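You operate a simulated robot arm through the tools that you are given. There is no shell and no other tool. Be economical: measure what you need, move in short steps, check, and stop when the job is done.

The job below is to be done with a simulated robot arm. You get a single attempt, and the scene is never put back.

TASK
Switch the main off, swap the blown white fuse for the yellow one, switch on.
Fine: The blown fuse goes on the blue fuse peg; leave the closet door open. Touch keys, dials, switches and plugs with dry hands. Keep clean things off the floor. Pinch, break and dent nothing.

It is judged by the outcome, as a careful person would: the job done as asked, and still so three seconds after it is handed in. It fails if anything else is knocked over, pushed out of place, dropped, spilled or broken.

THE ROBOT
A 6-joint arm with a two-finger parallel gripper, fixed in place. Base frame: the origin is at the foot of the arm, x ahead of it, y to its left, z up. Units: m, degrees, N and s.
With the tool pointing down near the work surface it reaches from about 0.28 to 0.68 m from the base axis. Its first joint turns from -166.0 to 166.0 degrees. Payload 4.1 kg.
Tool frame: the origin (TCP) lies between the finger pads and is the grasp point; the fingertips stand 0.023 m ahead of it; z points along the fingers, y is the line along which they close. Largest opening 0.094 m; finger width 0.038, thickness 0.01; the body of the gripper, 0.054 by 0.096 m, starts 0.039 m behind the TCP.
Orientation is told as [roll, pitch, yaw] about the base's x, y, z axes, in that order, counted from this pose: with the fingers straight down and closing along the base's y, the tool's x points along the base's -x, its y along +y and its z along -z.

THE INTERFACE
- The arm moves only by the tool move_arm. Its argument "plan" is one flat list of numbers, 7 for each row, row after row: the shift along the tool's x, y, z in m, then the turn, a rotation vector about the tool's x, y, z in degrees, then the closure in counts, from 0 (fully open) to 255 (shut). In form: [x, y, z, wx, wy, wz, grip, x, y, z, wx, wy, wz, grip, ...]. A call has 1 to 12 rows; each row is the pose to reach, as a shift and turn from the pose commanded when the call began, along the tool's axes at that moment. Rows are played at 5 a second. More than 0.05 m and 8.6 degrees between two rows, or a gripper value outside its range, and nothing of the call is played. A pose out of reach is approached as far as the arm can. The call stops where the force on the tool passes 40 N (or 10 N more than at its start, if that is more) or the arm is blocked; 0.2 s more then pass. The fingers move at their own pace (about 0.045 m/s each) and stop on an object; they squeeze with about 41 N. The grip force told is the motor's: it shows also when the fingers shut on nothing. Time passes only in rows, and 0.2 s behind the last, so rows that repeat a pose let the fingers close. It gives the time, the measured TCP pose, the force on the tool (base axes), the opening and the grip force at its end, in the units of the frame above (readings bear some noise).
- Cameras (640 x 400 px; columns grow to the right, rows downward): "scene" is fixed at [0.0509, 0.4916, 1.9059]; the picture's right is [-0.51, -0.86, 0.00], its down [-0.78, 0.46, -0.43] and it looks along [0.37, -0.22, -0.91] (base axes); focal length 366 px, centre (320, 200). "wrist" rides on the gripper at [-0.039, 0, -0.044] in the tool frame; the picture's right is [0.00, -1.00, 0.00], its down [0.97, 0.00, -0.24] and it looks along [0.24, 0.00, 0.97] (tool axes); focal length 218 px, centre (320, 200).
- snapshot(camera): a new picture of that camera. The clock stands still meanwhile.
- move_column(by): slides the trunk up (or, below 0, down) by that many m; the arm rides with it, the base frame stays. It gives what a move gives, with no picture.
- probe_pixels(camera, pixels): for up to 12 pixels [column, row] of the newest picture of that camera ("zoom" is the newest enlarged one), the place [x, y, z] in the base frame of the surface seen there, good to about 0.002 m, but the place of the scene camera against the robot may be out by one fixed shift of up to 0.012 m in any direction. The clock stands still meanwhile.
- enlarge(camera, box): a new picture of the part [left, top, right, bottom] of that camera's present view, enlarged. The clock stands still meanwhile.
- hand_in(): hands the job in; it is judged then, once.

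Keep the steps short. Do not move on a guess: measure, check each grasp and each placing, and mend mistakes. In all there are 80 turns and 46 pictures (those below and enlarged ones count). Leave the gripper open and the arm clear of the work at the hand-in unless told otherwise, and finish with a single line.

The tools are called after "Request:" as name(argument=value, ...) on one line, values as JSON. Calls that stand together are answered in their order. move_arm: Moves the arm, as the interface text tells. Its arguments: {"type":"object","properties":{"plan":{"type":"array"}},"required":["plan"]} The other tools are called the same way: move_column (by) slides the trunk up or down; snapshot (camera) takes a picture; probe_pixels (camera, pixels) gives the place of the surface under pixels of a picture; enlarge (camera, box) takes an enlarged picture of a part of a camera's view; hand_in () hands the job in.

At the start:

```text
time_s: 0.0
position: [0.1072, 0.2774, 1.3919]
ee_rot: [0.1, 0.0, 0.0]
ft_force: [0.3, 0.7, -0.1]
width: 0.094
gripper_force: 0.1
trunk travel left (down, up): [-0.515, 0.075]
```

scene: 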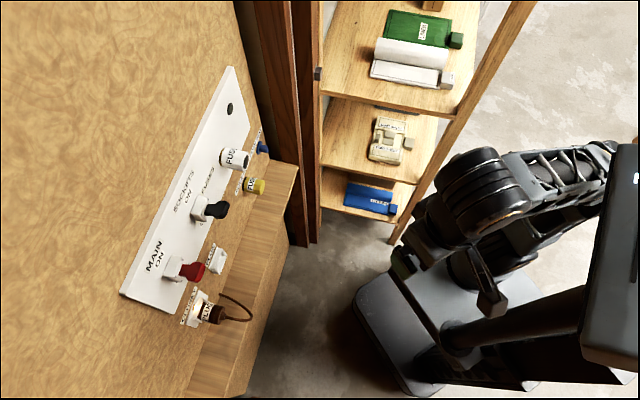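
wrist: 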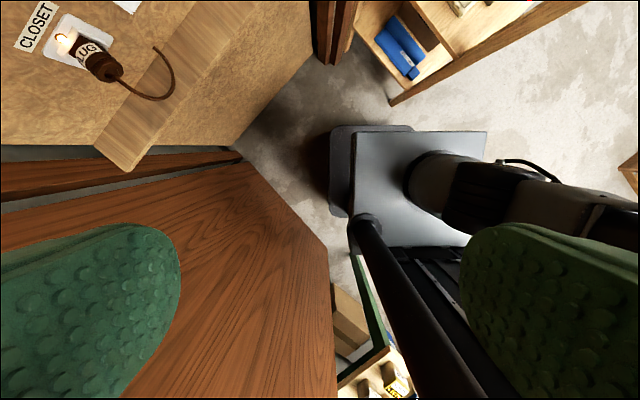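

I see a fuse board on a wall at left in the scene picture (main at ~(185,270), fuse at ~(235,158), yellow at (253,185), blue peg at (262,148)). I enlarge it first.

Request:
enlarge(camera="scene", box=[110, 60, 310, 185])

Request:
enlarge(camera="scene", box=[110, 180, 310, 340])

```text
3.20 times, centred on (210, 122) of scene
```

zoom: 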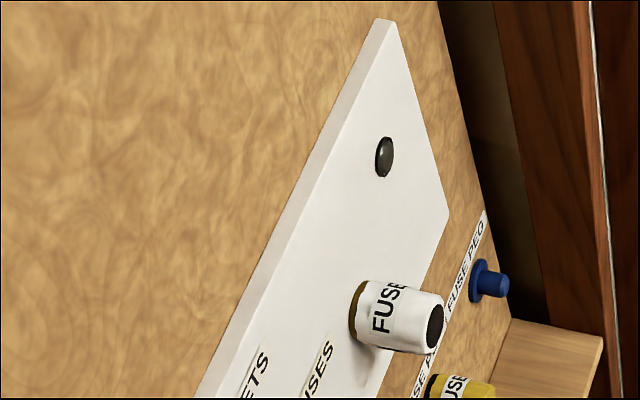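

```text
2.50 times, centred on (210, 260) of scene
```

zoom: 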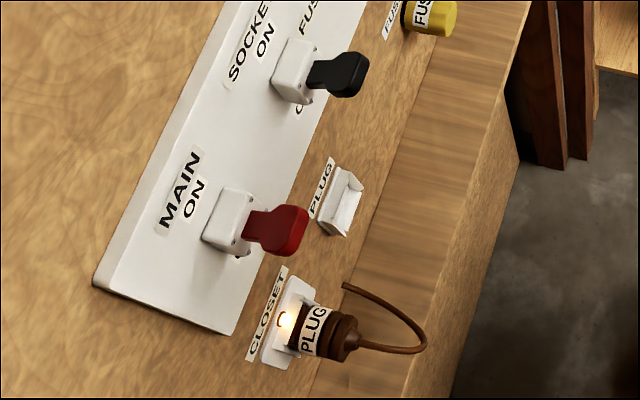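

Now measure board points in the scene picture: panel corners, main lever, sockets switch, fuse, yellow fuse, blue peg.

Request:
probe_pixels(camera="scene", pixels=[[130, 290], [180, 305], [225, 90], [172, 270], [196, 270], [200, 265], [218, 210], [238, 158], [246, 160], [262, 187], [264, 149], [215, 312]])

Request:
probe_pixels(camera="zoom", pixels=[[220, 240], [235, 195], [250, 225], [275, 225], [292, 215], [300, 245], [285, 235], [340, 205], [270, 345], [350, 335], [450, 200], [440, 15]])

```text
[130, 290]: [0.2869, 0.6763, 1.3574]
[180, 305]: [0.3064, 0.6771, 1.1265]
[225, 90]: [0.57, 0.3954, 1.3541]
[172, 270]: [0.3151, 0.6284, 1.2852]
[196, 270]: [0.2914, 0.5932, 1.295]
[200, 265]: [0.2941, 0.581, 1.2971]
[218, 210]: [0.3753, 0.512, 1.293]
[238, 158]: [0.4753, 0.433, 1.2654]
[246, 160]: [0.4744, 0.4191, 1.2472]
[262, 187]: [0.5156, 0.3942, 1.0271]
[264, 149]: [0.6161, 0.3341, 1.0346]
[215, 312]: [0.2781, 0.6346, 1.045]
```

```text
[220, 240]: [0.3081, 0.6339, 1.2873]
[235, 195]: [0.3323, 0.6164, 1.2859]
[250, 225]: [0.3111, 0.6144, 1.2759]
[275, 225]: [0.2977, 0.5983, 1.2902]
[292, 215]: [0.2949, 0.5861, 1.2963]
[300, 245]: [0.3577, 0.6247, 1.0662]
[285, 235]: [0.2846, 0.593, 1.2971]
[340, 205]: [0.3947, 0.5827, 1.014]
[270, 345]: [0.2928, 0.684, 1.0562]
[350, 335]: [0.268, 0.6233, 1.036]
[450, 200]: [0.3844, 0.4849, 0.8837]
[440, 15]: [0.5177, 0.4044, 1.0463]
```

The wall is vertical, facing about (-0.7,-0.7,0). Before turning, I check where the door, shelf posts and the arm surroundings are, using the wrist picture.

Request:
probe_pixels(camera="wrist", pixels=[[60, 190], [240, 165], [325, 250], [250, 300], [330, 390], [20, 210], [150, 130], [85, 55], [385, 180], [335, 30], [320, 30], [395, 95]])

Request:
probe_pixels(camera="scene", pixels=[[310, 100], [280, 100], [245, 40], [318, 230], [400, 230], [520, 20], [470, 170], [430, 250], [490, 290], [600, 200], [300, 200], [265, 20]])

```text
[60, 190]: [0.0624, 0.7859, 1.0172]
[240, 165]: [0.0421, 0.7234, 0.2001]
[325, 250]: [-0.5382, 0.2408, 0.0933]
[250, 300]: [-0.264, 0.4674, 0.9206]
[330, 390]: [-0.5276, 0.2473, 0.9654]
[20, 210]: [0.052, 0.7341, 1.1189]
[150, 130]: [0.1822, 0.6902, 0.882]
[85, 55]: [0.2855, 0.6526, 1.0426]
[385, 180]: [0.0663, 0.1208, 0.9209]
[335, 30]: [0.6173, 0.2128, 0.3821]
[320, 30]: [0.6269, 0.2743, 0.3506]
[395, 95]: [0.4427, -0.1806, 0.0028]
```

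```text
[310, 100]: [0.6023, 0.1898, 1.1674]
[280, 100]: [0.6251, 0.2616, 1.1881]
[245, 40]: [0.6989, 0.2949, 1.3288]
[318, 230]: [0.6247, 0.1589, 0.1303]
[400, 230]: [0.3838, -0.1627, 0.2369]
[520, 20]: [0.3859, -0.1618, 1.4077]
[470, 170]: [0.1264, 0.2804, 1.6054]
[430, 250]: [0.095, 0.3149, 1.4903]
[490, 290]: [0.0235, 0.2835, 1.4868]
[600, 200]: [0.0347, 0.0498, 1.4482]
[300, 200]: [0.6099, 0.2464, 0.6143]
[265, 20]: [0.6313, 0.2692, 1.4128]
```

The door (line x−y≈−0.72) and the right-hand jamb (x−y≈0.36) are clear of the work. I turn the tool 45° toward the wall and bring it to about (0.27, 0.37).

Request:
move_arm(plan=[-0.027, 0.0155, 0, 0, 0, -7.5, 0, -0.054, 0.031, 0, 0, 0, -15, 0, -0.081, 0.0465, 0, 0, 0, -22.5, 0, -0.108, 0.062, 0, 0, 0, -30, 0, -0.135, 0.0775, 0, 0, 0, -37.5, 0, -0.163, 0.093, 0, 0, 0, -45, 0])

```text
time_s: 1.4
position: [0.2665, 0.3643, 1.371]
ee_rot: [0.0, -0.3, 45.1]
ft_force: [0.4, -0.2, -0.4]
width: 0.0939
gripper_force: 0.0
out of reach, approached as far as the arm can: row 4, 5, 6
trunk travel left (down, up): [-0.515, 0.075]
```

Now tilt the tool up to horizontal, facing the wall.

Request:
move_arm(plan=[0, 0, 0, 0, -8.2, 0, 0, 0, 0, 0, 0, -16.4, 0, 0, 0, 0, 0, 0, -24.6, 0, 0, 0, 0, 0, 0, -32.8, 0, 0, 0, 0, 0, 0, -41, 0, 0, 0, 0, 0, 0, -49.2, 0, 0, 0, 0, 0, 0, -57.4, 0, 0, 0, 0, 0, 0, -65.6, 0, 0, 0, 0, 0, 0, -73.8, 0, 0, 0, 0, 0, 0, -82, 0, 0, 0, 0, 0, 0, -90, 0, 0])

Request:
snapshot(camera="wrist")

```text
time_s: 3.8
position: [0.2649, 0.3623, 1.3695]
ee_rot: [-21.9, -90.0, 67.0]
ft_force: [0.3, -0.5, 0.2]
width: 0.094
gripper_force: 0.1
trunk travel left (down, up): [-0.515, 0.075]
```

```text
41 pictures are left
```

wrist: 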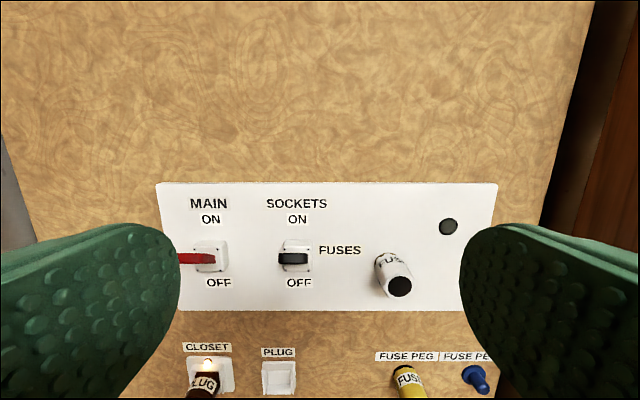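

The pose holds and the board is in view. I enlarge the switches and the fuse/pegs.

Request:
enlarge(camera="wrist", box=[160, 180, 352, 300])

Request:
enlarge(camera="wrist", box=[340, 240, 532, 400])

Request:
probe_pixels(camera="wrist", pixels=[[185, 258], [195, 258], [208, 248], [212, 268], [290, 252], [240, 290], [400, 286], [395, 265], [380, 268], [408, 377], [478, 377], [440, 290]])

```text
3.33 times, centred on (256, 240) of wrist
```

zoom: 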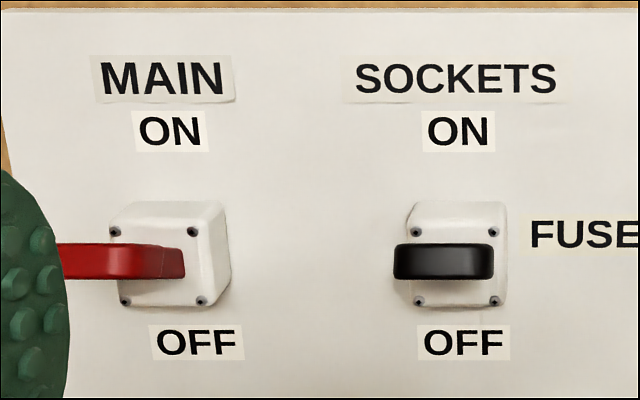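

```text
2.50 times, centred on (436, 320) of wrist
```

zoom: 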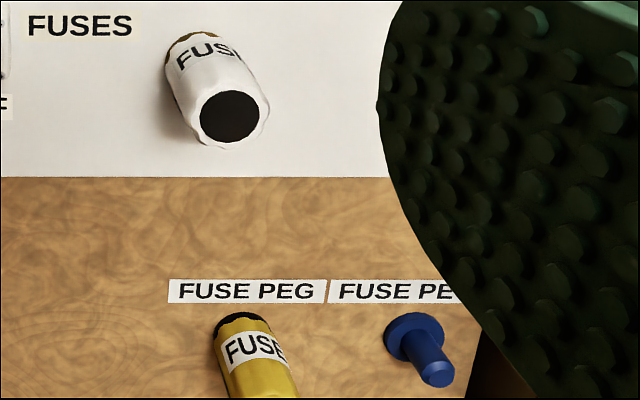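

```text
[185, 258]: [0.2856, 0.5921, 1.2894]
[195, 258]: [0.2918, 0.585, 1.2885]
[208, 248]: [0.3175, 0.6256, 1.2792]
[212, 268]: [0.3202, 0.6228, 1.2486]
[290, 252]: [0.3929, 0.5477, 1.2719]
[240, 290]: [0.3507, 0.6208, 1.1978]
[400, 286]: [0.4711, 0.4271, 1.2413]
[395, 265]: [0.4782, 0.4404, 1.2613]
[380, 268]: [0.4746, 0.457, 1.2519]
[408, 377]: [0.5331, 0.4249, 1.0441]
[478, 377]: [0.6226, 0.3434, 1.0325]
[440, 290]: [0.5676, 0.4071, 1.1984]
```

The main lever is up (ON); its tip is at m≈0.62 (board at 0.688, m=(x+y)/√2), z≈1.29, s≈−0.217 (s=(x−y)/√2). I close the fingers and go to a spot in front of and above it.

Request:
move_arm(plan=[0.006, 0.037, 0.01, 0, 0, 0, 255, 0.012, 0.074, 0.03, 0, 0, 0, 255, 0.018, 0.111, 0.05, 0, 0, 0, 255, 0.0245, 0.1484, 0.08, 0, 0, 0, 255, 0.0245, 0.1484, 0.08, 0, 0, 0, 255])

Request:
snapshot(camera="wrist")

```text
time_s: 5.0
position: [0.2166, 0.5253, 1.349]
ee_rot: [88.6, -90.0, -43.6]
ft_force: [-0.2, 0.6, 0.0]
width: 0.0
gripper_force: 13.4
trunk travel left (down, up): [-0.515, 0.075]
```

```text
38 pictures are left
```

wrist: 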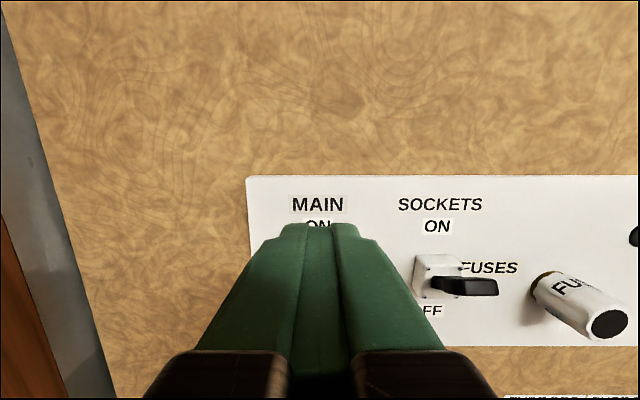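

Fingers hide the main, but the identical sockets lever is visible at (470,285). I measure it for the lever geometry.

Request:
probe_pixels(camera="wrist", pixels=[[440, 280], [455, 279], [470, 279], [485, 280], [494, 283], [494, 290], [480, 290], [465, 289], [435, 263], [425, 290]])

Request:
enlarge(camera="wrist", box=[396, 240, 524, 320])

```text
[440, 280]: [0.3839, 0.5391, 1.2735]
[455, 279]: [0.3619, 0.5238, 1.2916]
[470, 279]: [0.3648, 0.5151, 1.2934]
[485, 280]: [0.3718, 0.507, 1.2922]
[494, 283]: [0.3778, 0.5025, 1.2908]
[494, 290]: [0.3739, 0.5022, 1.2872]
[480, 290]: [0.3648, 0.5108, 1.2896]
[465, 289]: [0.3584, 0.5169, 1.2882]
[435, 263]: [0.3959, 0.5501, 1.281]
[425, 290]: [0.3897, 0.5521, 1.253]
```

```text
5.00 times, centred on (460, 280) of wrist
```

zoom: 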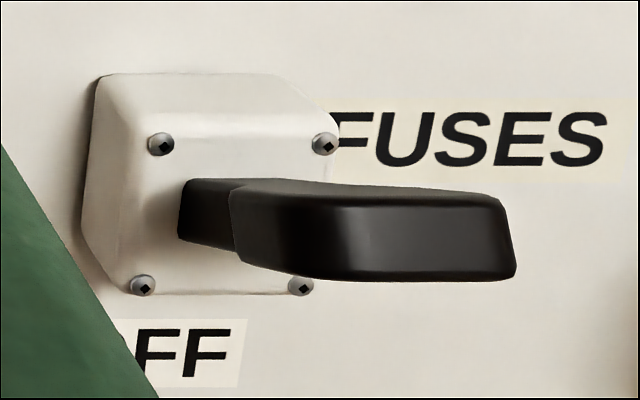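

The lever tops out at z≈1.295 with front at m≈0.619. I move forward above it (fingertips to m≈0.64), then down gradually.

Request:
move_arm(plan=[0, 0, 0.04, 0, 0, 0, 255, 0, 0, 0.07, 0, 0, 0, 255, 0, 0, 0.0924, 0, 0, 0, 255, 0, 0, 0.0924, 0, 0, 0, 255])

Request:
move_arm(plan=[0.012, 0, 0, 0, 0, 0, 255, 0.024, 0, 0, 0, 0, 0, 255, 0.034, 0, 0, 0, 0, 0, 255, 0.042, 0, 0, 0, 0, 0, 255, 0.05, 0, 0, 0, 0, 0, 255, 0.058, 0, 0, 0, 0, 0, 255, 0.066, 0, 0, 0, 0, 0, 255, 0.066, 0, 0, 0, 0, 0, 255])

Request:
snapshot(camera="scene")

```text
time_s: 6.0
position: [0.2844, 0.5903, 1.3466]
ee_rot: [-72.5, -90.1, 117.4]
ft_force: [-0.5, 0.2, 0.3]
width: 0.0
gripper_force: 40.5
trunk travel left (down, up): [-0.515, 0.075]
```

```text
time_s: 7.8
position: [0.2786, 0.5858, 1.2845]
ee_rot: [172.1, -89.7, -126.9]
ft_force: [-23.4, -21.2, 8.1]
width: 0.0
gripper_force: 41.2
trunk travel left (down, up): [-0.515, 0.075]
```

```text
36 pictures are left
```

scene: 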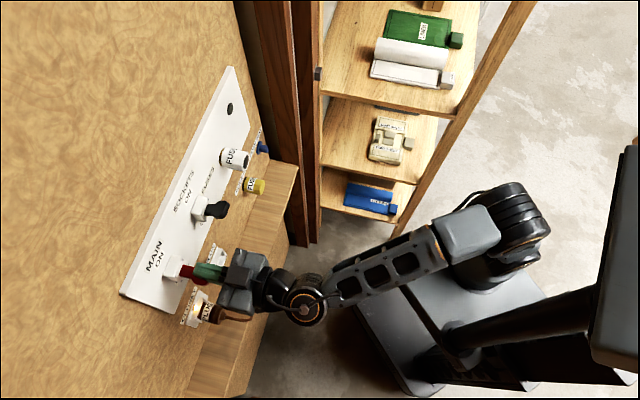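

The force now is mostly outward (~31 N). I look closely at the finger and lever.

Request:
enlarge(camera="scene", box=[140, 230, 268, 330])

Request:
snapshot(camera="wrist")

```text
4.00 times, centred on (204, 280) of scene
```

zoom: 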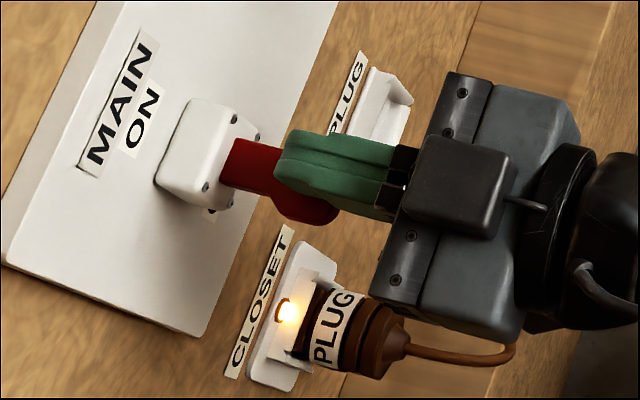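

```text
34 pictures are left
```

wrist: 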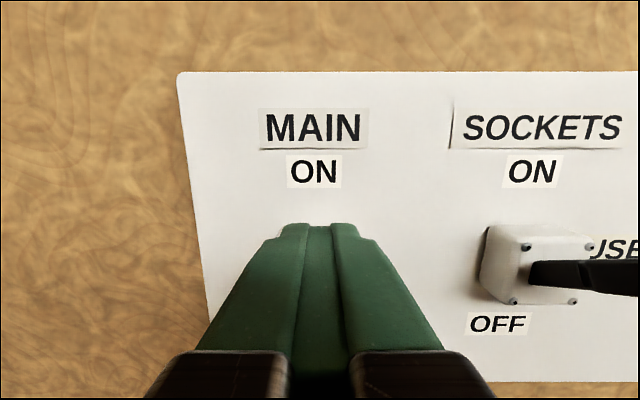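

Request:
probe_pixels(camera="zoom", pixels=[[240, 165], [260, 175], [260, 195], [280, 195], [300, 210], [320, 210], [330, 215], [300, 150], [350, 165], [210, 130]])

```text
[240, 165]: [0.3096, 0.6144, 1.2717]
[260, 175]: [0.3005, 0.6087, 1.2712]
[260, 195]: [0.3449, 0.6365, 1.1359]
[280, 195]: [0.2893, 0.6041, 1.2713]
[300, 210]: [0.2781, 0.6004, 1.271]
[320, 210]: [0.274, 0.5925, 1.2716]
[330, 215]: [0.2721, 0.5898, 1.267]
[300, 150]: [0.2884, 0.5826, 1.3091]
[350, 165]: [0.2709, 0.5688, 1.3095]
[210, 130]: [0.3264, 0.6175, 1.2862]
```

The lever is only half way (level at z≈1.27), and the rubber finger is dragged outward by it. I lift slightly, back out 7 mm, and press down further in small steps.

Request:
move_arm(plan=[-0.012, 0, 0, 0, 0, 0, 255, -0.012, 0, -0.01, 0, 0, 0, 255, 0, 0, -0.01, 0, 0, 0, 255, 0.005, 0, -0.01, 0, 0, 0, 255, 0.01, 0, -0.01, 0, 0, 0, 255, 0.015, 0, -0.01, 0, 0, 0, 255, 0.02, 0, -0.011, 0, 0, 0, 255, 0.02, 0, -0.011, 0, 0, 0, 255])

Request:
enlarge(camera="scene", box=[140, 230, 268, 330])

```text
time_s: 9.6
position: [0.2744, 0.5806, 1.2621]
ee_rot: [163.6, -89.7, -118.7]
ft_force: [-0.3, -1.1, 7.1]
width: 0.0
gripper_force: 40.7
trunk travel left (down, up): [-0.515, 0.075]
```

```text
4.00 times, centred on (204, 280) of scene
```

zoom: 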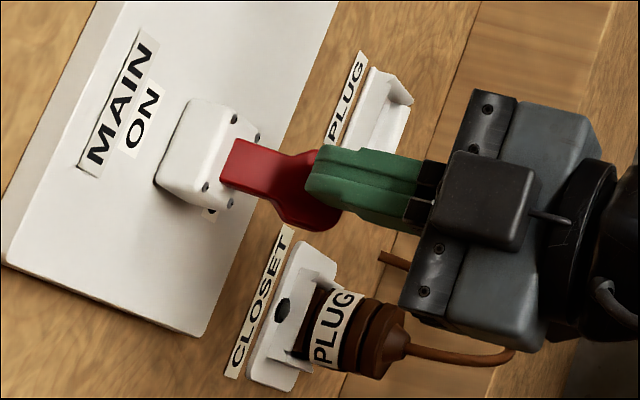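

The pilot lamp went out, so the main is off. I check the lever's slope.

Request:
probe_pixels(camera="zoom", pixels=[[235, 155], [260, 175], [280, 190], [300, 190], [310, 215], [330, 222], [335, 165]])

```text
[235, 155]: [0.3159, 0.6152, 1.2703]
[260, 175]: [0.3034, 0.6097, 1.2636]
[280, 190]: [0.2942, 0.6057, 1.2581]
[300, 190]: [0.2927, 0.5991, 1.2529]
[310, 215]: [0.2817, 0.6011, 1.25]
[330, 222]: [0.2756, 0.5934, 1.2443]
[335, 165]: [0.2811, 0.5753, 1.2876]
```

Lever slopes down ~30°, mirror of ON: fully off. I back straight out and toward the fuse area, opening the gripper.

Request:
move_arm(plan=[-0.004, 0, 0, 0, 0, 0, 255, -0.004, 0, -0.04, 0, 0, 0, 255, -0.004, 0, -0.08, 0, 0, 0, 255, -0.004, 0, -0.12, 0, 0, 0, 200, -0.004, -0.045, -0.14, 0, 0, 0, 100, -0.004, -0.09, -0.16, 0, 0, 0, 0, -0.004, -0.135, -0.16, 0, 0, 0, 0, -0.004, -0.18, -0.16, 0, 0, 0, 0, -0.004, -0.22, -0.16, 0, 0, 0, 0])

Request:
move_arm(plan=[0, 0, 0, 0, 0, -8.2, 0, 0, 0, 0, 0, 0, -16.4, 0, 0, 0, 0, 0, 0, -24.6, 0, 0, 0, 0, 0, 0, -32.8, 0, 0, 0, 0, 0, 0, -41, 0, 0, 0, 0, 0, 0, -49.2, 0, 0, 0, 0, 0, 0, -57.4, 0, 0, 0, 0, 0, 0, -65.6, 0, 0, 0, 0, 0, 0, -73.8, 0, 0, 0, 0, 0, 0, -82, 0, 0, 0, 0, 0, 0, -90, 0])

Request:
snapshot(camera="wrist")

```text
time_s: 11.6
position: [0.3176, 0.3106, 1.2615]
ee_rot: [39.6, -89.9, 5.4]
ft_force: [0.0, -0.1, -0.3]
width: 0.094
gripper_force: 0.1
trunk travel left (down, up): [-0.515, 0.075]
```

```text
time_s: 14.0
position: [0.3178, 0.3124, 1.2645]
ee_rot: [-90.0, 0.1, 135.0]
ft_force: [-0.1, 0.7, 0.0]
width: 0.0942
gripper_force: 0.0
trunk travel left (down, up): [-0.515, 0.075]
```

```text
32 pictures are left
```

wrist: 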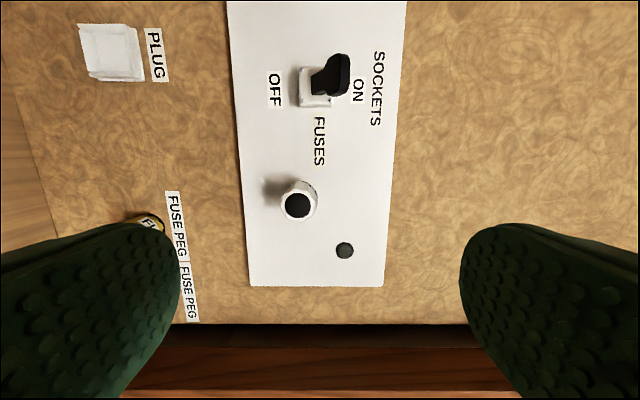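

Good: fuse seen at (298,203), with the rolled image (up is right). I enlarge and measure it.

Request:
enlarge(camera="wrist", box=[250, 160, 346, 240])

Request:
probe_pixels(camera="wrist", pixels=[[298, 205], [298, 218], [298, 196], [287, 204], [311, 204], [283, 204], [315, 196], [300, 184], [340, 280], [270, 240], [240, 160], [317, 207]])

```text
5.00 times, centred on (298, 200) of wrist
```

zoom: 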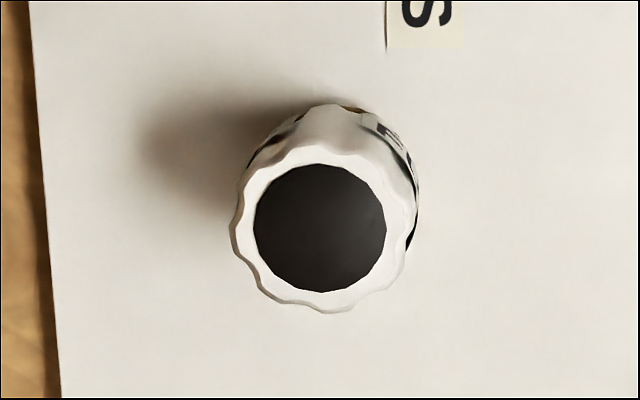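

```text
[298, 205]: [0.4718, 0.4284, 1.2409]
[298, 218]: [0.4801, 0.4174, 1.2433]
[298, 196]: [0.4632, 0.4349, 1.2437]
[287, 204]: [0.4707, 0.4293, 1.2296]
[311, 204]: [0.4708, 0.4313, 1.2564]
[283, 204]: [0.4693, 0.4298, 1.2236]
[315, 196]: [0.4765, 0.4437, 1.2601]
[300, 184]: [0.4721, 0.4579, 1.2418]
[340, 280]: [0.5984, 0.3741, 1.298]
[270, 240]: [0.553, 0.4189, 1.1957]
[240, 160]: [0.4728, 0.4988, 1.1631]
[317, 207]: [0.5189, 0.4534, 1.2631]
```

Fuse end centre is at (0.472,0.428,1.242): s≈0.031, m≈0.637, diameter ≈0.036. I move over it with open fingers to m≈0.65 (tips ~15 mm short of the board), still open.

Request:
move_arm(plan=[0.0136, 0.0115, 0.03, 0, 0, 0, 0, 0.0272, 0.0225, 0.06, 0, 0, 0, 0, 0.0272, 0.0225, 0.1, 0, 0, 0, 0, 0.0272, 0.0225, 0.13, 0, 0, 0, 0, 0.0272, 0.0225, 0.16, 0, 0, 0, 0, 0.0272, 0.0225, 0.185, 0, 0, 0, 0, 0.0272, 0.0225, 0.204, 0, 0, 0, 0, 0.0272, 0.0225, 0.204, 0, 0, 0, 0])

Request:
snapshot(camera="wrist")

```text
time_s: 15.8
position: [0.4624, 0.4609, 1.2513]
ee_rot: [-89.5, -0.1, 133.4]
ft_force: [-0.4, -0.5, -0.1]
width: 0.0941
gripper_force: 0.0
out of reach, approached as far as the arm can: row 1, 2, 3, 4, 5, 6, 7, 8
trunk travel left (down, up): [-0.515, 0.075]
```

```text
30 pictures are left
```

wrist: 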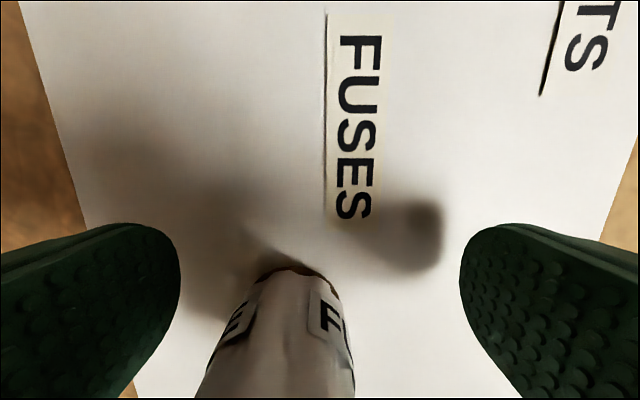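

The arm stopped short sideways (s≈0.001 instead of 0.031), probably a joint limit. The fuse sits untouched between the open fingers. I back straight out and read the pose to understand the limit.

Request:
move_arm(plan=[0, 0, -0.03, 0, 0, 0, 0, 0, 0, -0.06, 0, 0, 0, 0, 0, 0, -0.1, 0, 0, 0, 0, 0, 0, -0.14, 0, 0, 0, 0, 0, 0, -0.14, 0, 0, 0, 0])

Request:
snapshot(camera="scene")

```text
time_s: 17.0
position: [0.3619, 0.3617, 1.2511]
ee_rot: [-89.9, -0.1, 134.8]
ft_force: [-0.3, -0.4, 0.7]
width: 0.0941
gripper_force: 0.2
out of reach, approached as far as the arm can: row 1, 2, 3
trunk travel left (down, up): [-0.515, 0.075]
```

```text
29 pictures are left
```

scene: 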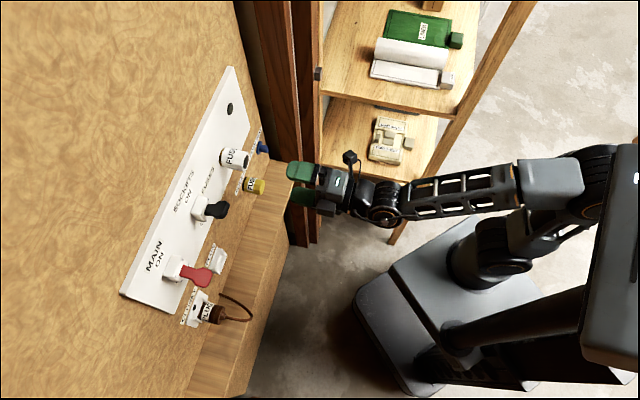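

The forearm lies nearly in line with the tool, which looks like a wrist singularity. Raising the trunk should bend the wrist. I raise it to the top, then lower the hand and step sideways well in front of the board.

Request:
move_column(by=0.075)

Request:
move_arm(plan=[0, 0.03, 0, 0, 0, 0, 0, 0, 0.06, 0, 0, 0, 0, 0, 0, 0.084, 0, 0, 0, 0, 0, 0.015, 0.084, 0, 0, 0, 0, 0, 0.031, 0.084, 0, 0, 0, 0, 0, 0.031, 0.084, 0, 0, 0, 0, 0])

```text
time_s: 18.1
position: [0.3616, 0.3611, 1.3252]
ee_rot: [-89.9, 0.0, 134.7]
ft_force: [0.8, -0.1, -0.2]
width: 0.0943
gripper_force: 0.0
trunk travel left (down, up): [-0.59, 0.0]
```

```text
time_s: 19.5
position: [0.3522, 0.3676, 1.2469]
ee_rot: [-89.8, 0.1, 134.1]
ft_force: [-0.4, -0.6, -0.3]
width: 0.0939
gripper_force: 0.1
out of reach, approached as far as the arm can: row 2, 3, 4, 5, 6
trunk travel left (down, up): [-0.59, 0.0]
```

Lowering the hand relative to the trunk made the limit worse, so the other way should help: trunk down 0.15, then hand back up and sideways.

Request:
move_column(by=-0.15)

Request:
move_arm(plan=[0, -0.04, 0, 0, 0, 0, 0, 0, -0.08, 0, 0, 0, 0, 0, 0, -0.12, 0, 0, 0, 0, 0, 0, -0.145, 0, 0, 0, 0, 0, 0.02, -0.145, 0, 0, 0, 0, 0, 0.041, -0.145, 0, 0, 0, 0, 0, 0.041, -0.145, 0, 0, 0, 0, 0])

```text
time_s: 21.3
position: [0.3512, 0.367, 1.0969]
ee_rot: [-89.8, 0.0, 134.2]
ft_force: [-0.4, 0.1, -0.3]
width: 0.094
gripper_force: 0.1
trunk travel left (down, up): [-0.44, 0.15]
```

```text
time_s: 22.9
position: [0.3769, 0.3416, 1.2411]
ee_rot: [-89.7, 0.0, 133.8]
ft_force: [1.0, -0.2, -0.1]
width: 0.094
gripper_force: 0.0
out of reach, approached as far as the arm can: row 6, 7
trunk travel left (down, up): [-0.44, 0.15]
```

Still limited near s≈0.025 in this roll. The hand roll is likely what's at its limit; I roll back to camera-up, which may reach further right.

Request:
move_arm(plan=[0, 0, 0, 0, 0, 8.2, 0, 0, 0, 0, 0, 0, 16.4, 0, 0, 0, 0, 0, 0, 24.6, 0, 0, 0, 0, 0, 0, 32.8, 0, 0, 0, 0, 0, 0, 41, 0, 0, 0, 0, 0, 0, 49.2, 0, 0, 0, 0, 0, 0, 57.4, 0, 0, 0, 0, 0, 0, 65.6, 0, 0, 0, 0, 0, 0, 73.8, 0, 0, 0, 0, 0, 0, 82, 0, 0, 0, 0, 0, 0, 90, 0])

Request:
move_arm(plan=[0, -0.03, 0, 0, 0, 0, 0, 0, -0.06, 0, 0, 0, 0, 0, 0, -0.09, 0, 0, 0, 0, 0, 0, -0.12, 0, 0, 0, 0, 0, 0, -0.12, 0, 0, 0, 0, 0])

```text
time_s: 25.3
position: [0.3764, 0.342, 1.2432]
ee_rot: [23.1, -89.8, 20.7]
ft_force: [-0.4, 0.4, 0.0]
width: 0.0939
gripper_force: 0.1
trunk travel left (down, up): [-0.44, 0.15]
```

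```text
time_s: 26.5
position: [0.3768, 0.3388, 1.246]
ee_rot: [-2.2, -89.8, 45.7]
ft_force: [0.7, -0.4, 0.7]
width: 0.0938
gripper_force: 0.1
out of reach, approached as far as the arm can: row 1, 2, 3, 4, 5
trunk travel left (down, up): [-0.44, 0.15]
```

The same limit appears in both rolls, so it's a wrist-branch problem near alignment. I go around it: pitch the hand down ~60°, move right to s≈0.12, then pitch back up.

Request:
move_arm(plan=[0, 0, 0, 0, 8.4, 0, 0, 0, 0, 0, 0, 16.8, 0, 0, 0, 0, 0, 0, 25.2, 0, 0, 0, 0, 0, 0, 33.6, 0, 0, 0, 0, 0, 0, 42, 0, 0, 0, 0, 0, 0, 50.4, 0, 0, 0, 0, 0, 0, 58.8, 0, 0, 0, -0.03, 0, 0, 58.8, 0, 0, 0, -0.065, 0, 0, 58.8, 0, 0, 0, -0.1, 0, 0, 58.8, 0, 0, 0, -0.1, 0, 0, 58.8, 0, 0])

```text
time_s: 28.9
position: [0.4438, 0.2677, 1.2494]
ee_rot: [-0.1, -31.0, 44.1]
ft_force: [-0.9, -0.3, 0.7]
width: 0.0938
gripper_force: 0.1
out of reach, approached as far as the arm can: row 2, 3
trunk travel left (down, up): [-0.44, 0.15]
```

That worked (s≈0.125, yaw 44°). Now pitch back up to horizontal.

Request:
move_arm(plan=[0, 0, 0, 0, -8.4, 0, 0, 0, 0, 0, 0, -16.8, 0, 0, 0, 0, 0, 0, -25.2, 0, 0, 0, 0, 0, 0, -33.6, 0, 0, 0, 0, 0, 0, -42, 0, 0, 0, 0, 0, 0, -50.4, 0, 0, 0, 0, 0, 0, -58.9, 0, 0, 0, 0, 0, 0, -58.9, 0, 0])

Request:
snapshot(camera="wrist")

```text
time_s: 30.7
position: [0.4449, 0.2678, 1.2499]
ee_rot: [-13.4, -90.0, 57.6]
ft_force: [-0.8, -0.1, -0.8]
width: 0.094
gripper_force: 0.0
trunk travel left (down, up): [-0.44, 0.15]
```

```text
28 pictures are left
```

wrist: 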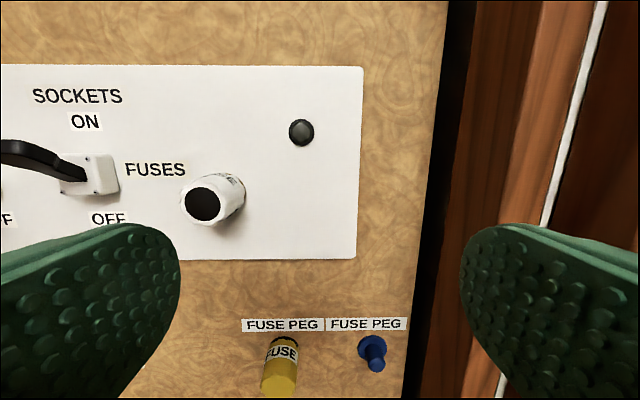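

Horizontal again at s≈0.125 with a good view. I measure pegs, yellow fuse, white fuse and jamb from here.

Request:
probe_pixels(camera="wrist", pixels=[[376, 365], [372, 342], [280, 385], [281, 365], [285, 342], [203, 204], [435, 300], [455, 150], [520, 150], [480, 200], [590, 60], [440, 200]])

Request:
enlarge(camera="wrist", box=[236, 310, 428, 400])

```text
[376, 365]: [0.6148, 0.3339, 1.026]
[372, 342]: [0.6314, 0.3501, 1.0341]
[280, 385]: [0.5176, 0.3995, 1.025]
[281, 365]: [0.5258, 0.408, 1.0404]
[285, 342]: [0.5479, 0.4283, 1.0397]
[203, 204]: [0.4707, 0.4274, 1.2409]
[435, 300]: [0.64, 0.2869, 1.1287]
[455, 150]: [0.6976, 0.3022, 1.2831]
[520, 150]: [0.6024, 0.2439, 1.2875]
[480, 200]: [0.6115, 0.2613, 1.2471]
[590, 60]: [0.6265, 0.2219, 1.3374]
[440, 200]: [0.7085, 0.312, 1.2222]
```

```text
3.33 times, centred on (332, 355) of wrist
```

zoom: 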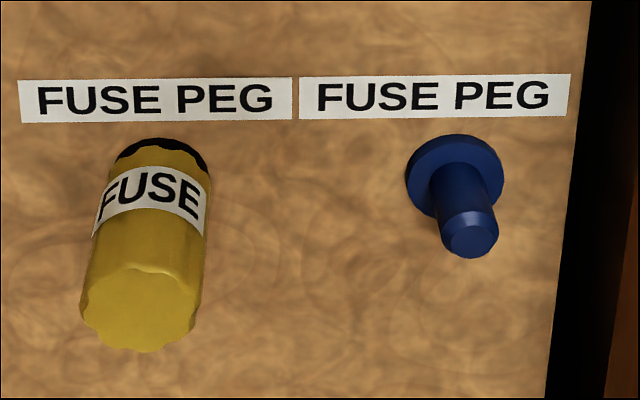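

Blue peg axis: s≈0.199, z≈1.027, tip m≈0.67; jamb face at s≈0.249 — too tight for horizontal fingers, so I roll to vertical closing here (camera to the left) and move toward the white fuse.

Request:
move_arm(plan=[0, 0, 0, 0, 0, -8.2, 0, 0, 0, 0, 0, 0, -16.4, 0, 0, 0, 0, 0, 0, -24.6, 0, 0, 0, 0, 0, 0, -32.8, 0, 0, 0, 0, 0, 0, -41, 0, 0, 0, 0, 0, 0, -49.2, 0, 0, 0, 0, 0, 0, -57.4, 0, 0, 0, 0, 0, 0, -65.6, 0, 0, 0, 0, 0, 0, -73.8, 0, 0, 0, 0, 0, 0, -82, 0, 0, 0, 0, 0, 0, -90, 0])

Request:
move_arm(plan=[-0.03, 0.004, 0, 0, 0, 0, 0, -0.06, 0.008, 0, 0, 0, 0, 0, -0.094, 0.008, 0, 0, 0, 0, 0, -0.094, 0.008, 0, 0, 0, 0, 0])

```text
time_s: 33.1
position: [0.4418, 0.2575, 1.3177]
ee_rot: [-83.9, -1.3, 128.8]
ft_force: [-0.4, 0.0, -0.5]
width: 0.0939
gripper_force: 0.0
out of reach, approached as far as the arm can: row 5, 6, 7, 8, 9, 10, 11
trunk travel left (down, up): [-0.44, 0.15]
```

```text
time_s: 34.1
position: [0.377, 0.3315, 1.2383]
ee_rot: [-89.9, 0.0, 134.2]
ft_force: [0.4, 0.8, -0.3]
width: 0.094
gripper_force: 0.1
out of reach, approached as far as the arm can: row 1, 2
trunk travel left (down, up): [-0.44, 0.15]
```

Here at s≈0.032 the vertical-closing pose is reachable. I align and advance around the white fuse with open fingers to m≈0.645.

Request:
move_arm(plan=[-0.001, -0.003, 0.03, 0, -0.8, 0, 0, -0.002, -0.003, 0.07, 0, -0.8, 0, 0, -0.003, -0.003, 0.1, 0, -0.8, 0, 0, -0.003, -0.003, 0.125, 0, -0.8, 0, 0, -0.003, -0.003, 0.144, 0, -0.8, 0, 0, -0.003, -0.003, 0.144, 0, -0.8, 0, 0])

Request:
snapshot(camera="wrist")

```text
time_s: 35.5
position: [0.4782, 0.4372, 1.2436]
ee_rot: [-90.0, 0.0, 134.9]
ft_force: [0.2, 0.1, -1.4]
width: 0.094
gripper_force: 0.2
trunk travel left (down, up): [-0.44, 0.15]
```

```text
26 pictures are left
```

wrist: 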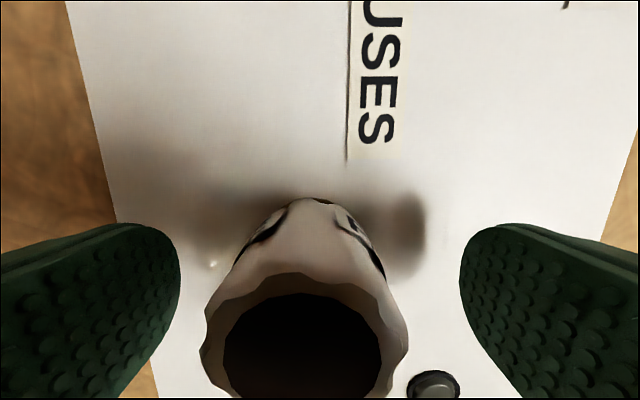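

Well centred (fuse ~2 mm below centre). I lower 2 mm and close.

Request:
move_arm(plan=[0, 0.002, 0, 0, 0, 0, 0, 0, 0.002, 0, 0, 0, 0, 120, 0, 0.002, 0, 0, 0, 0, 255, 0, 0.002, 0, 0, 0, 0, 255, 0, 0.002, 0, 0, 0, 0, 255, 0, 0.002, 0, 0, 0, 0, 255])

```text
time_s: 36.9
position: [0.4797, 0.4377, 1.24]
ee_rot: [-89.9, 0.0, 134.9]
ft_force: [-1.7, -1.2, -5.1]
width: 0.0407
gripper_force: 41.8
trunk travel left (down, up): [-0.44, 0.15]
```

Gripped at 41 mm. I pull straight out slowly.

Request:
move_arm(plan=[0, 0, -0.01, 0, 0, 0, 255, 0, 0, -0.02, 0, 0, 0, 255, 0, 0, -0.03, 0, 0, 0, 255, 0, 0, -0.045, 0, 0, 0, 255, 0, 0, -0.06, 0, 0, 0, 255, 0, 0, -0.09, 0, 0, 0, 255, 0, 0, -0.12, 0, 0, 0, 255, 0, 0, -0.15, 0, 0, 0, 255])

Request:
snapshot(camera="wrist")

Request:
enlarge(camera="scene", box=[200, 80, 392, 240])

```text
time_s: 38.7
position: [0.375, 0.3327, 1.2419]
ee_rot: [-89.9, 0.0, 134.9]
ft_force: [0.3, 0.4, -0.1]
width: 0.0405
gripper_force: 41.0
trunk travel left (down, up): [-0.44, 0.15]
```

```text
25 pictures are left
```

wrist: 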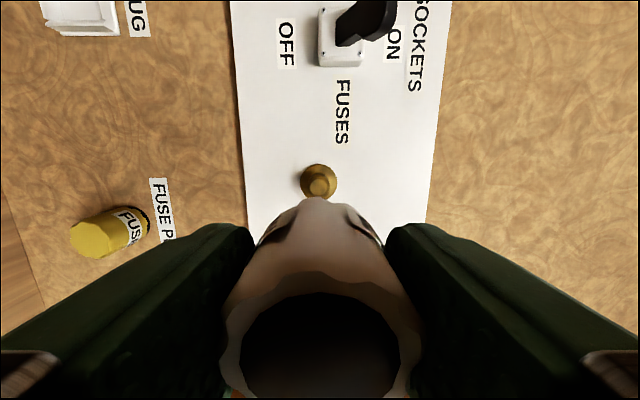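

```text
2.50 times, centred on (296, 160) of scene
```

zoom: 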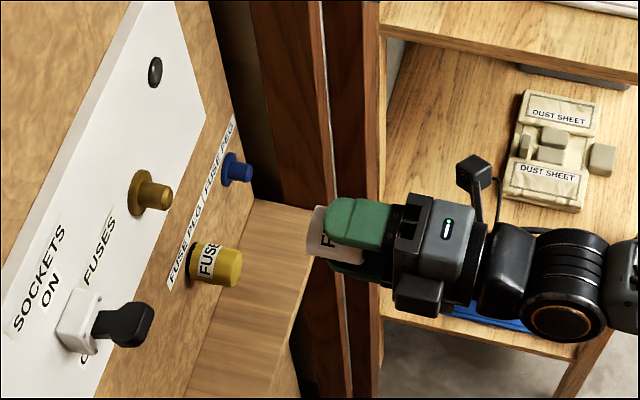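

The fuse is out, held firmly. I measure the gold socket peg now visible at (318,187), and the yellow fuse, for the offsets.

Request:
enlarge(camera="wrist", box=[270, 150, 366, 210])

Request:
probe_pixels(camera="wrist", pixels=[[318, 187], [322, 185], [312, 186], [318, 168], [302, 182], [333, 182], [95, 240], [120, 225], [145, 220], [163, 200], [270, 180], [200, 150]])

```text
6.67 times, centred on (318, 180) of wrist
```

zoom: 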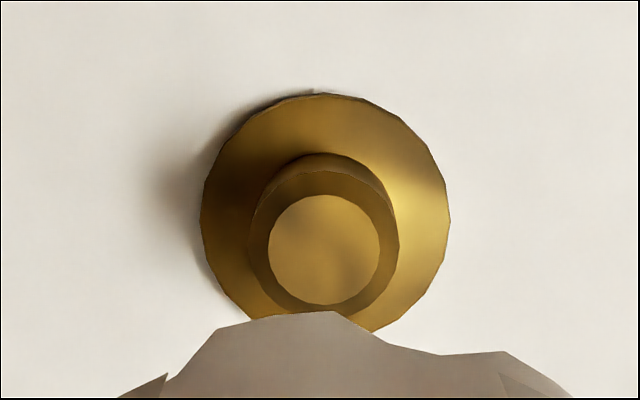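

```text
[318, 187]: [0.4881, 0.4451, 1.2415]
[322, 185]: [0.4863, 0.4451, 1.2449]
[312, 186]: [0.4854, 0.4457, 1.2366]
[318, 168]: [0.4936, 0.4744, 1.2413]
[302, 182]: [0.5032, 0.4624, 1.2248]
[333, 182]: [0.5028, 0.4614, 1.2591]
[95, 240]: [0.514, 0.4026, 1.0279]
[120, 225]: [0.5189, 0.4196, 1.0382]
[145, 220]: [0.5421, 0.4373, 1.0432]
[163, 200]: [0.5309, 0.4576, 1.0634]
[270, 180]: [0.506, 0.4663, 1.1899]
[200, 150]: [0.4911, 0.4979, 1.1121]
```

Gold peg axis s≈0.030, z≈1.242, so the held fuse is centred in the grip (fuse ≈ TCP +0.001 s, +0.002 z). Now lower the trunk in stages to bring the hand to peg height with the forearm rising.

Request:
move_column(by=-0.18)

Request:
move_arm(plan=[0, -0.04, 0, 0, 0, 0, 255, 0, -0.08, 0, 0, 0, 0, 255, 0, -0.12, 0, 0, 0, 0, 255, 0, -0.15, 0, 0, 0, 0, 255, 0, -0.15, 0, 0, 0, 0, 255])

Request:
move_column(by=-0.16)

```text
time_s: 40.7
position: [0.3751, 0.3312, 1.0623]
ee_rot: [-89.9, 0.0, 134.9]
ft_force: [-0.8, 0.1, 0.1]
width: 0.0408
gripper_force: 41.9
trunk travel left (down, up): [-0.26, 0.33]
```

```text
time_s: 41.9
position: [0.376, 0.3369, 1.1859]
ee_rot: [-91.4, 0.1, 136.4]
ft_force: [-0.5, 0.6, -0.9]
width: 0.0407
gripper_force: 41.7
out of reach, approached as far as the arm can: row 3, 4, 5
trunk travel left (down, up): [-0.26, 0.33]
```

```text
time_s: 43.7
position: [0.3761, 0.3371, 1.027]
ee_rot: [-91.4, 0.0, 136.4]
ft_force: [-0.3, -0.6, -0.2]
width: 0.0407
gripper_force: 41.5
trunk travel left (down, up): [-0.1, 0.49]
```

Hand is at peg height. I step right toward s≈0.19 at m≈0.5 and check whether the pose holds.

Request:
move_arm(plan=[0.04, 0, 0, 0, 1.4, 0, 255, 0.08, 0, 0, 0, 1.4, 0, 255, 0.12, 0, 0, 0, 1.4, 0, 255, 0.15, 0, 0, 0, 1.4, 0, 255, 0.15, 0, 0, 0, 1.4, 0, 255])

```text
time_s: 44.9
position: [0.4844, 0.236, 1.0443]
ee_rot: [-90.9, -0.1, 134.9]
ft_force: [-0.7, -0.3, -0.3]
width: 0.0409
gripper_force: 41.0
out of reach, approached as far as the arm can: row 1, 2, 3, 4, 5
trunk travel left (down, up): [-0.1, 0.49]
```

Nearly there (s=0.176, z=1.044). I correct the 0.9° tilt, line up with the peg axis, and advance to m≈0.59, still short of the peg tip.

Request:
move_arm(plan=[0.011, 0.009, 0.02, -0.9, 0, 0, 255, 0.0225, 0.019, 0.04, -0.9, 0, 0, 255, 0.0225, 0.019, 0.065, -0.9, 0, 0, 255, 0.0225, 0.019, 0.08, -0.9, 0, 0, 255, 0.0225, 0.019, 0.08, -0.9, 0, 0, 255])

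Request:
snapshot(camera="wrist")

```text
time_s: 46.1
position: [0.5573, 0.2783, 1.0311]
ee_rot: [-90.1, -0.1, 134.8]
ft_force: [-0.2, -0.8, -0.9]
width: 0.0407
gripper_force: 40.5
out of reach, approached as far as the arm can: row 1, 2, 3, 4, 5
trunk travel left (down, up): [-0.1, 0.49]
```

```text
22 pictures are left
```

wrist: 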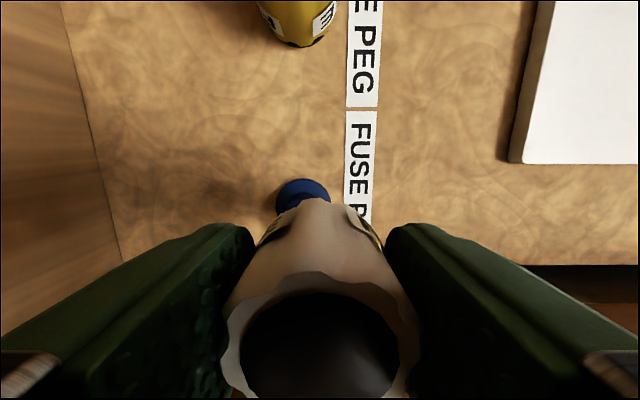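

The blue flange appears at column ~303, left of centre (hand too high). I probe it.

Request:
enlarge(camera="wrist", box=[254, 160, 350, 220])

Request:
probe_pixels(camera="wrist", pixels=[[303, 188], [280, 193], [327, 193], [304, 180], [290, 186], [318, 186], [300, 170], [355, 130]])

```text
6.67 times, centred on (302, 190) of wrist
```

zoom: 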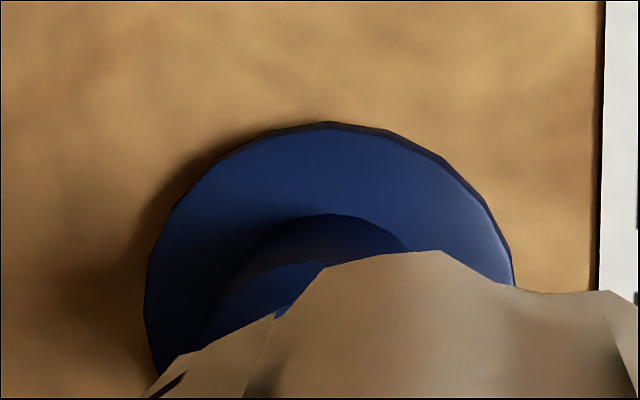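

```text
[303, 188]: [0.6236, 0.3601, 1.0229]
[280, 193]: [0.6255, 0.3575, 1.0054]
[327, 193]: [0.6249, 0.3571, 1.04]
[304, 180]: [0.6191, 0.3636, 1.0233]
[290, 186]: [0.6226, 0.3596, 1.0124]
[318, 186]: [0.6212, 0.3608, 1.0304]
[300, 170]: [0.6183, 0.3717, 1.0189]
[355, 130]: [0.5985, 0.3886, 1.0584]
```

Flange centre: s≈0.1995, z≈1.0225, face m≈0.695. I shift 9.5 mm down and 1.5 mm right, without advancing.

Request:
move_arm(plan=[0.0015, 0.005, 0, 0, 0, 0, 255, 0.0015, 0.0096, 0, 0, 0, 0, 255, 0.0015, 0.0096, 0, 0, 0, 0, 255])

Request:
enlarge(camera="wrist", box=[256, 160, 384, 240])

```text
time_s: 46.9
position: [0.5587, 0.2785, 1.0304]
ee_rot: [-90.2, 0.0, 134.9]
ft_force: [-0.3, 0.7, -0.2]
width: 0.0406
gripper_force: 41.3
out of reach, approached as far as the arm can: row 1, 2, 3
trunk travel left (down, up): [-0.1, 0.49]
```

```text
5.00 times, centred on (320, 200) of wrist
```

zoom: 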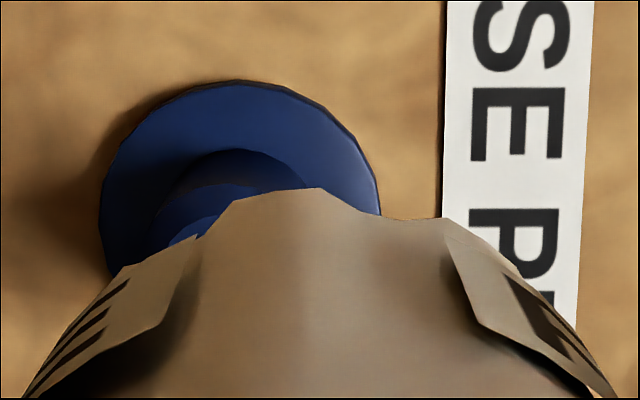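

The arm won't go lower in this configuration, but the trunk can: I lower it 9 mm.

Request:
move_column(by=-0.0085)

Request:
move_arm(plan=[0, 0, 0.015, 0, 0, 0, 255, 0, 0, 0.03, 0, 0, 0, 255, 0, 0, 0.03, 0, 0, 0, 255])

Request:
snapshot(camera="wrist")

```text
time_s: 47.5
position: [0.5594, 0.2783, 1.0229]
ee_rot: [-90.2, -0.1, 134.9]
ft_force: [0.4, 0.6, -0.2]
width: 0.0409
gripper_force: 41.2
trunk travel left (down, up): [-0.091, 0.499]
```

```text
time_s: 48.3
position: [0.5796, 0.2986, 1.0223]
ee_rot: [-90.2, -0.1, 134.9]
ft_force: [-1.2, -1.2, -0.9]
width: 0.0406
gripper_force: 41.1
trunk travel left (down, up): [-0.091, 0.499]
```

```text
19 pictures are left
```

wrist: 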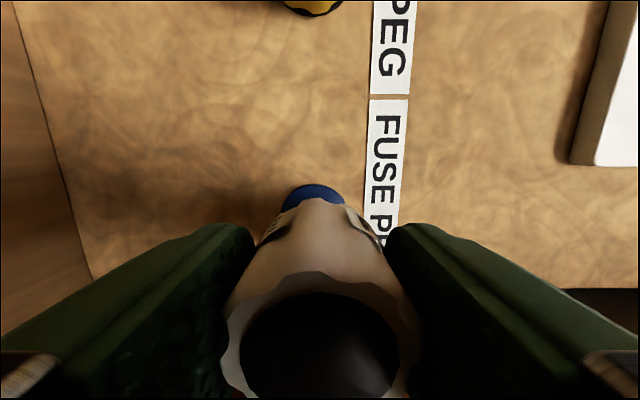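

Flange at column ~314, still ~2 mm low relative to the fuse. Trunk down 2 mm, then push on gently.

Request:
move_column(by=-0.002)

Request:
move_arm(plan=[0, 0, 0.008, 0, 0, 0, 255, 0, 0, 0.016, 0, 0, 0, 255, 0, 0, 0.023, 0, 0, 0, 255, 0, 0, 0.03, 0, 0, 0, 255, 0, 0, 0.036, 0, 0, 0, 255, 0, 0, 0.04, 0, 0, 0, 255])

Request:
snapshot(camera="wrist")

```text
time_s: 48.8
position: [0.581, 0.2976, 1.0206]
ee_rot: [-90.2, -0.1, 134.8]
ft_force: [0.1, -0.4, -0.8]
width: 0.0407
gripper_force: 41.4
trunk travel left (down, up): [-0.089, 0.501]
```

```text
time_s: 49.2
position: [0.5811, 0.299, 1.0217]
ee_rot: [-90.3, -0.7, 134.4]
ft_force: [-29.7, -14.2, -7.8]
width: 0.0407
gripper_force: 41.0
trunk travel left (down, up): [-0.089, 0.501]
stopped in row 1: the force on the tool passed its limit (the readings are from after the stop); the commanded pose is now the measured one
```

```text
18 pictures are left
```

wrist: 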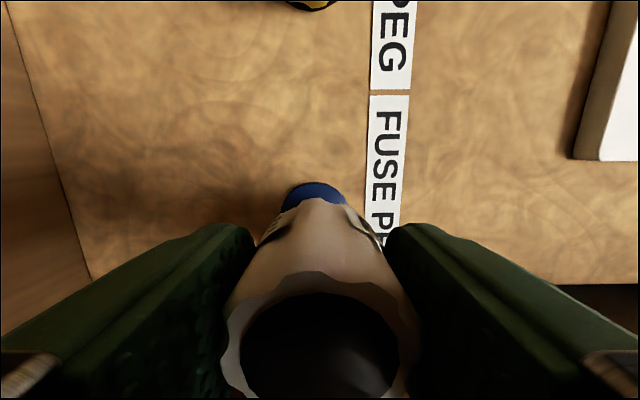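

Contact after only a few mm, with force outward and toward −s. I check in the scene picture what is touching.

Request:
enlarge(camera="scene", box=[200, 80, 392, 240])

```text
2.50 times, centred on (296, 160) of scene
```

zoom: 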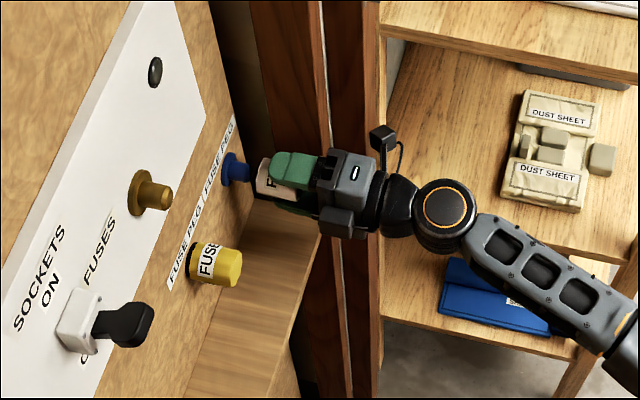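

Request:
probe_pixels(camera="zoom", pixels=[[380, 133], [372, 140], [365, 100], [335, 155], [372, 155], [330, 120], [262, 165], [258, 190], [246, 172], [240, 165], [275, 195], [310, 190]])

```text
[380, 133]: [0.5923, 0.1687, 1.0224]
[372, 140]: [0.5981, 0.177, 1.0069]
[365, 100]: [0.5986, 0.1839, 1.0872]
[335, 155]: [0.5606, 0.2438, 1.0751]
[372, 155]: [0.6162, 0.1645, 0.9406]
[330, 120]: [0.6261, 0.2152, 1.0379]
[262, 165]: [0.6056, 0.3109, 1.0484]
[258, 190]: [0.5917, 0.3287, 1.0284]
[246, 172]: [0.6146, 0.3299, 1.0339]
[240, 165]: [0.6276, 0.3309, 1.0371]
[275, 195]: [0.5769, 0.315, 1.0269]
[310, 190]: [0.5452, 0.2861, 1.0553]
```

The cube-shaped part on the hand's +s side (at (0.598,0.177)) is touching the door frame's front (m≈0.553), not the fuse. The fix: hold the fuse with the hand yawed ~28° so that cube clears. I must re-seat it on the gold peg and regrip. First, back out.

Request:
move_arm(plan=[-0.002, 0, -0.03, 0, 0, 0, 255, -0.002, 0, -0.07, 0, 0, 0, 255, -0.002, 0, -0.115, 0, 0, 0, 255, -0.04, 0, -0.115, 0, 0, 0, 255, -0.08, 0, -0.115, 0, 0, 0, 255, -0.12, 0, -0.115, 0, 0, 0, 255, -0.168, 0, -0.115, 0, 0, 0, 255, -0.168, 0, -0.115, 0, 0, 0, 255])

Request:
move_column(by=0.16)

Request:
move_arm(plan=[0, 0.04, 0, 0, 0, 0, 255, 0, 0.08, 0, 0, 0, 0, 255, 0, 0.12, 0, 0, 0, 0, 255, 0, 0.12, 0, 0, 0, 0, 255])

Request:
move_column(by=0.18)

```text
time_s: 51.0
position: [0.3882, 0.3329, 1.0202]
ee_rot: [-89.6, -1.5, 134.8]
ft_force: [0.2, -0.3, 0.1]
width: 0.0407
gripper_force: 40.5
out of reach, approached as far as the arm can: row 3, 7, 8
trunk travel left (down, up): [-0.089, 0.501]
```

```text
time_s: 52.8
position: [0.3891, 0.3323, 1.1805]
ee_rot: [-89.6, -0.5, 134.6]
ft_force: [-0.8, -0.4, -0.7]
width: 0.0408
gripper_force: 41.2
trunk travel left (down, up): [-0.249, 0.341]
```

```text
time_s: 53.8
position: [0.3868, 0.3318, 1.0595]
ee_rot: [-89.7, -0.5, 134.7]
ft_force: [0.1, -0.6, -0.6]
width: 0.0407
gripper_force: 40.5
out of reach, approached as far as the arm can: row 1
trunk travel left (down, up): [-0.249, 0.341]
```

```text
time_s: 55.8
position: [0.3857, 0.331, 1.24]
ee_rot: [-89.5, -0.5, 134.7]
ft_force: [0.1, 0.4, 0.3]
width: 0.0406
gripper_force: 41.2
trunk travel left (down, up): [-0.429, 0.161]
```

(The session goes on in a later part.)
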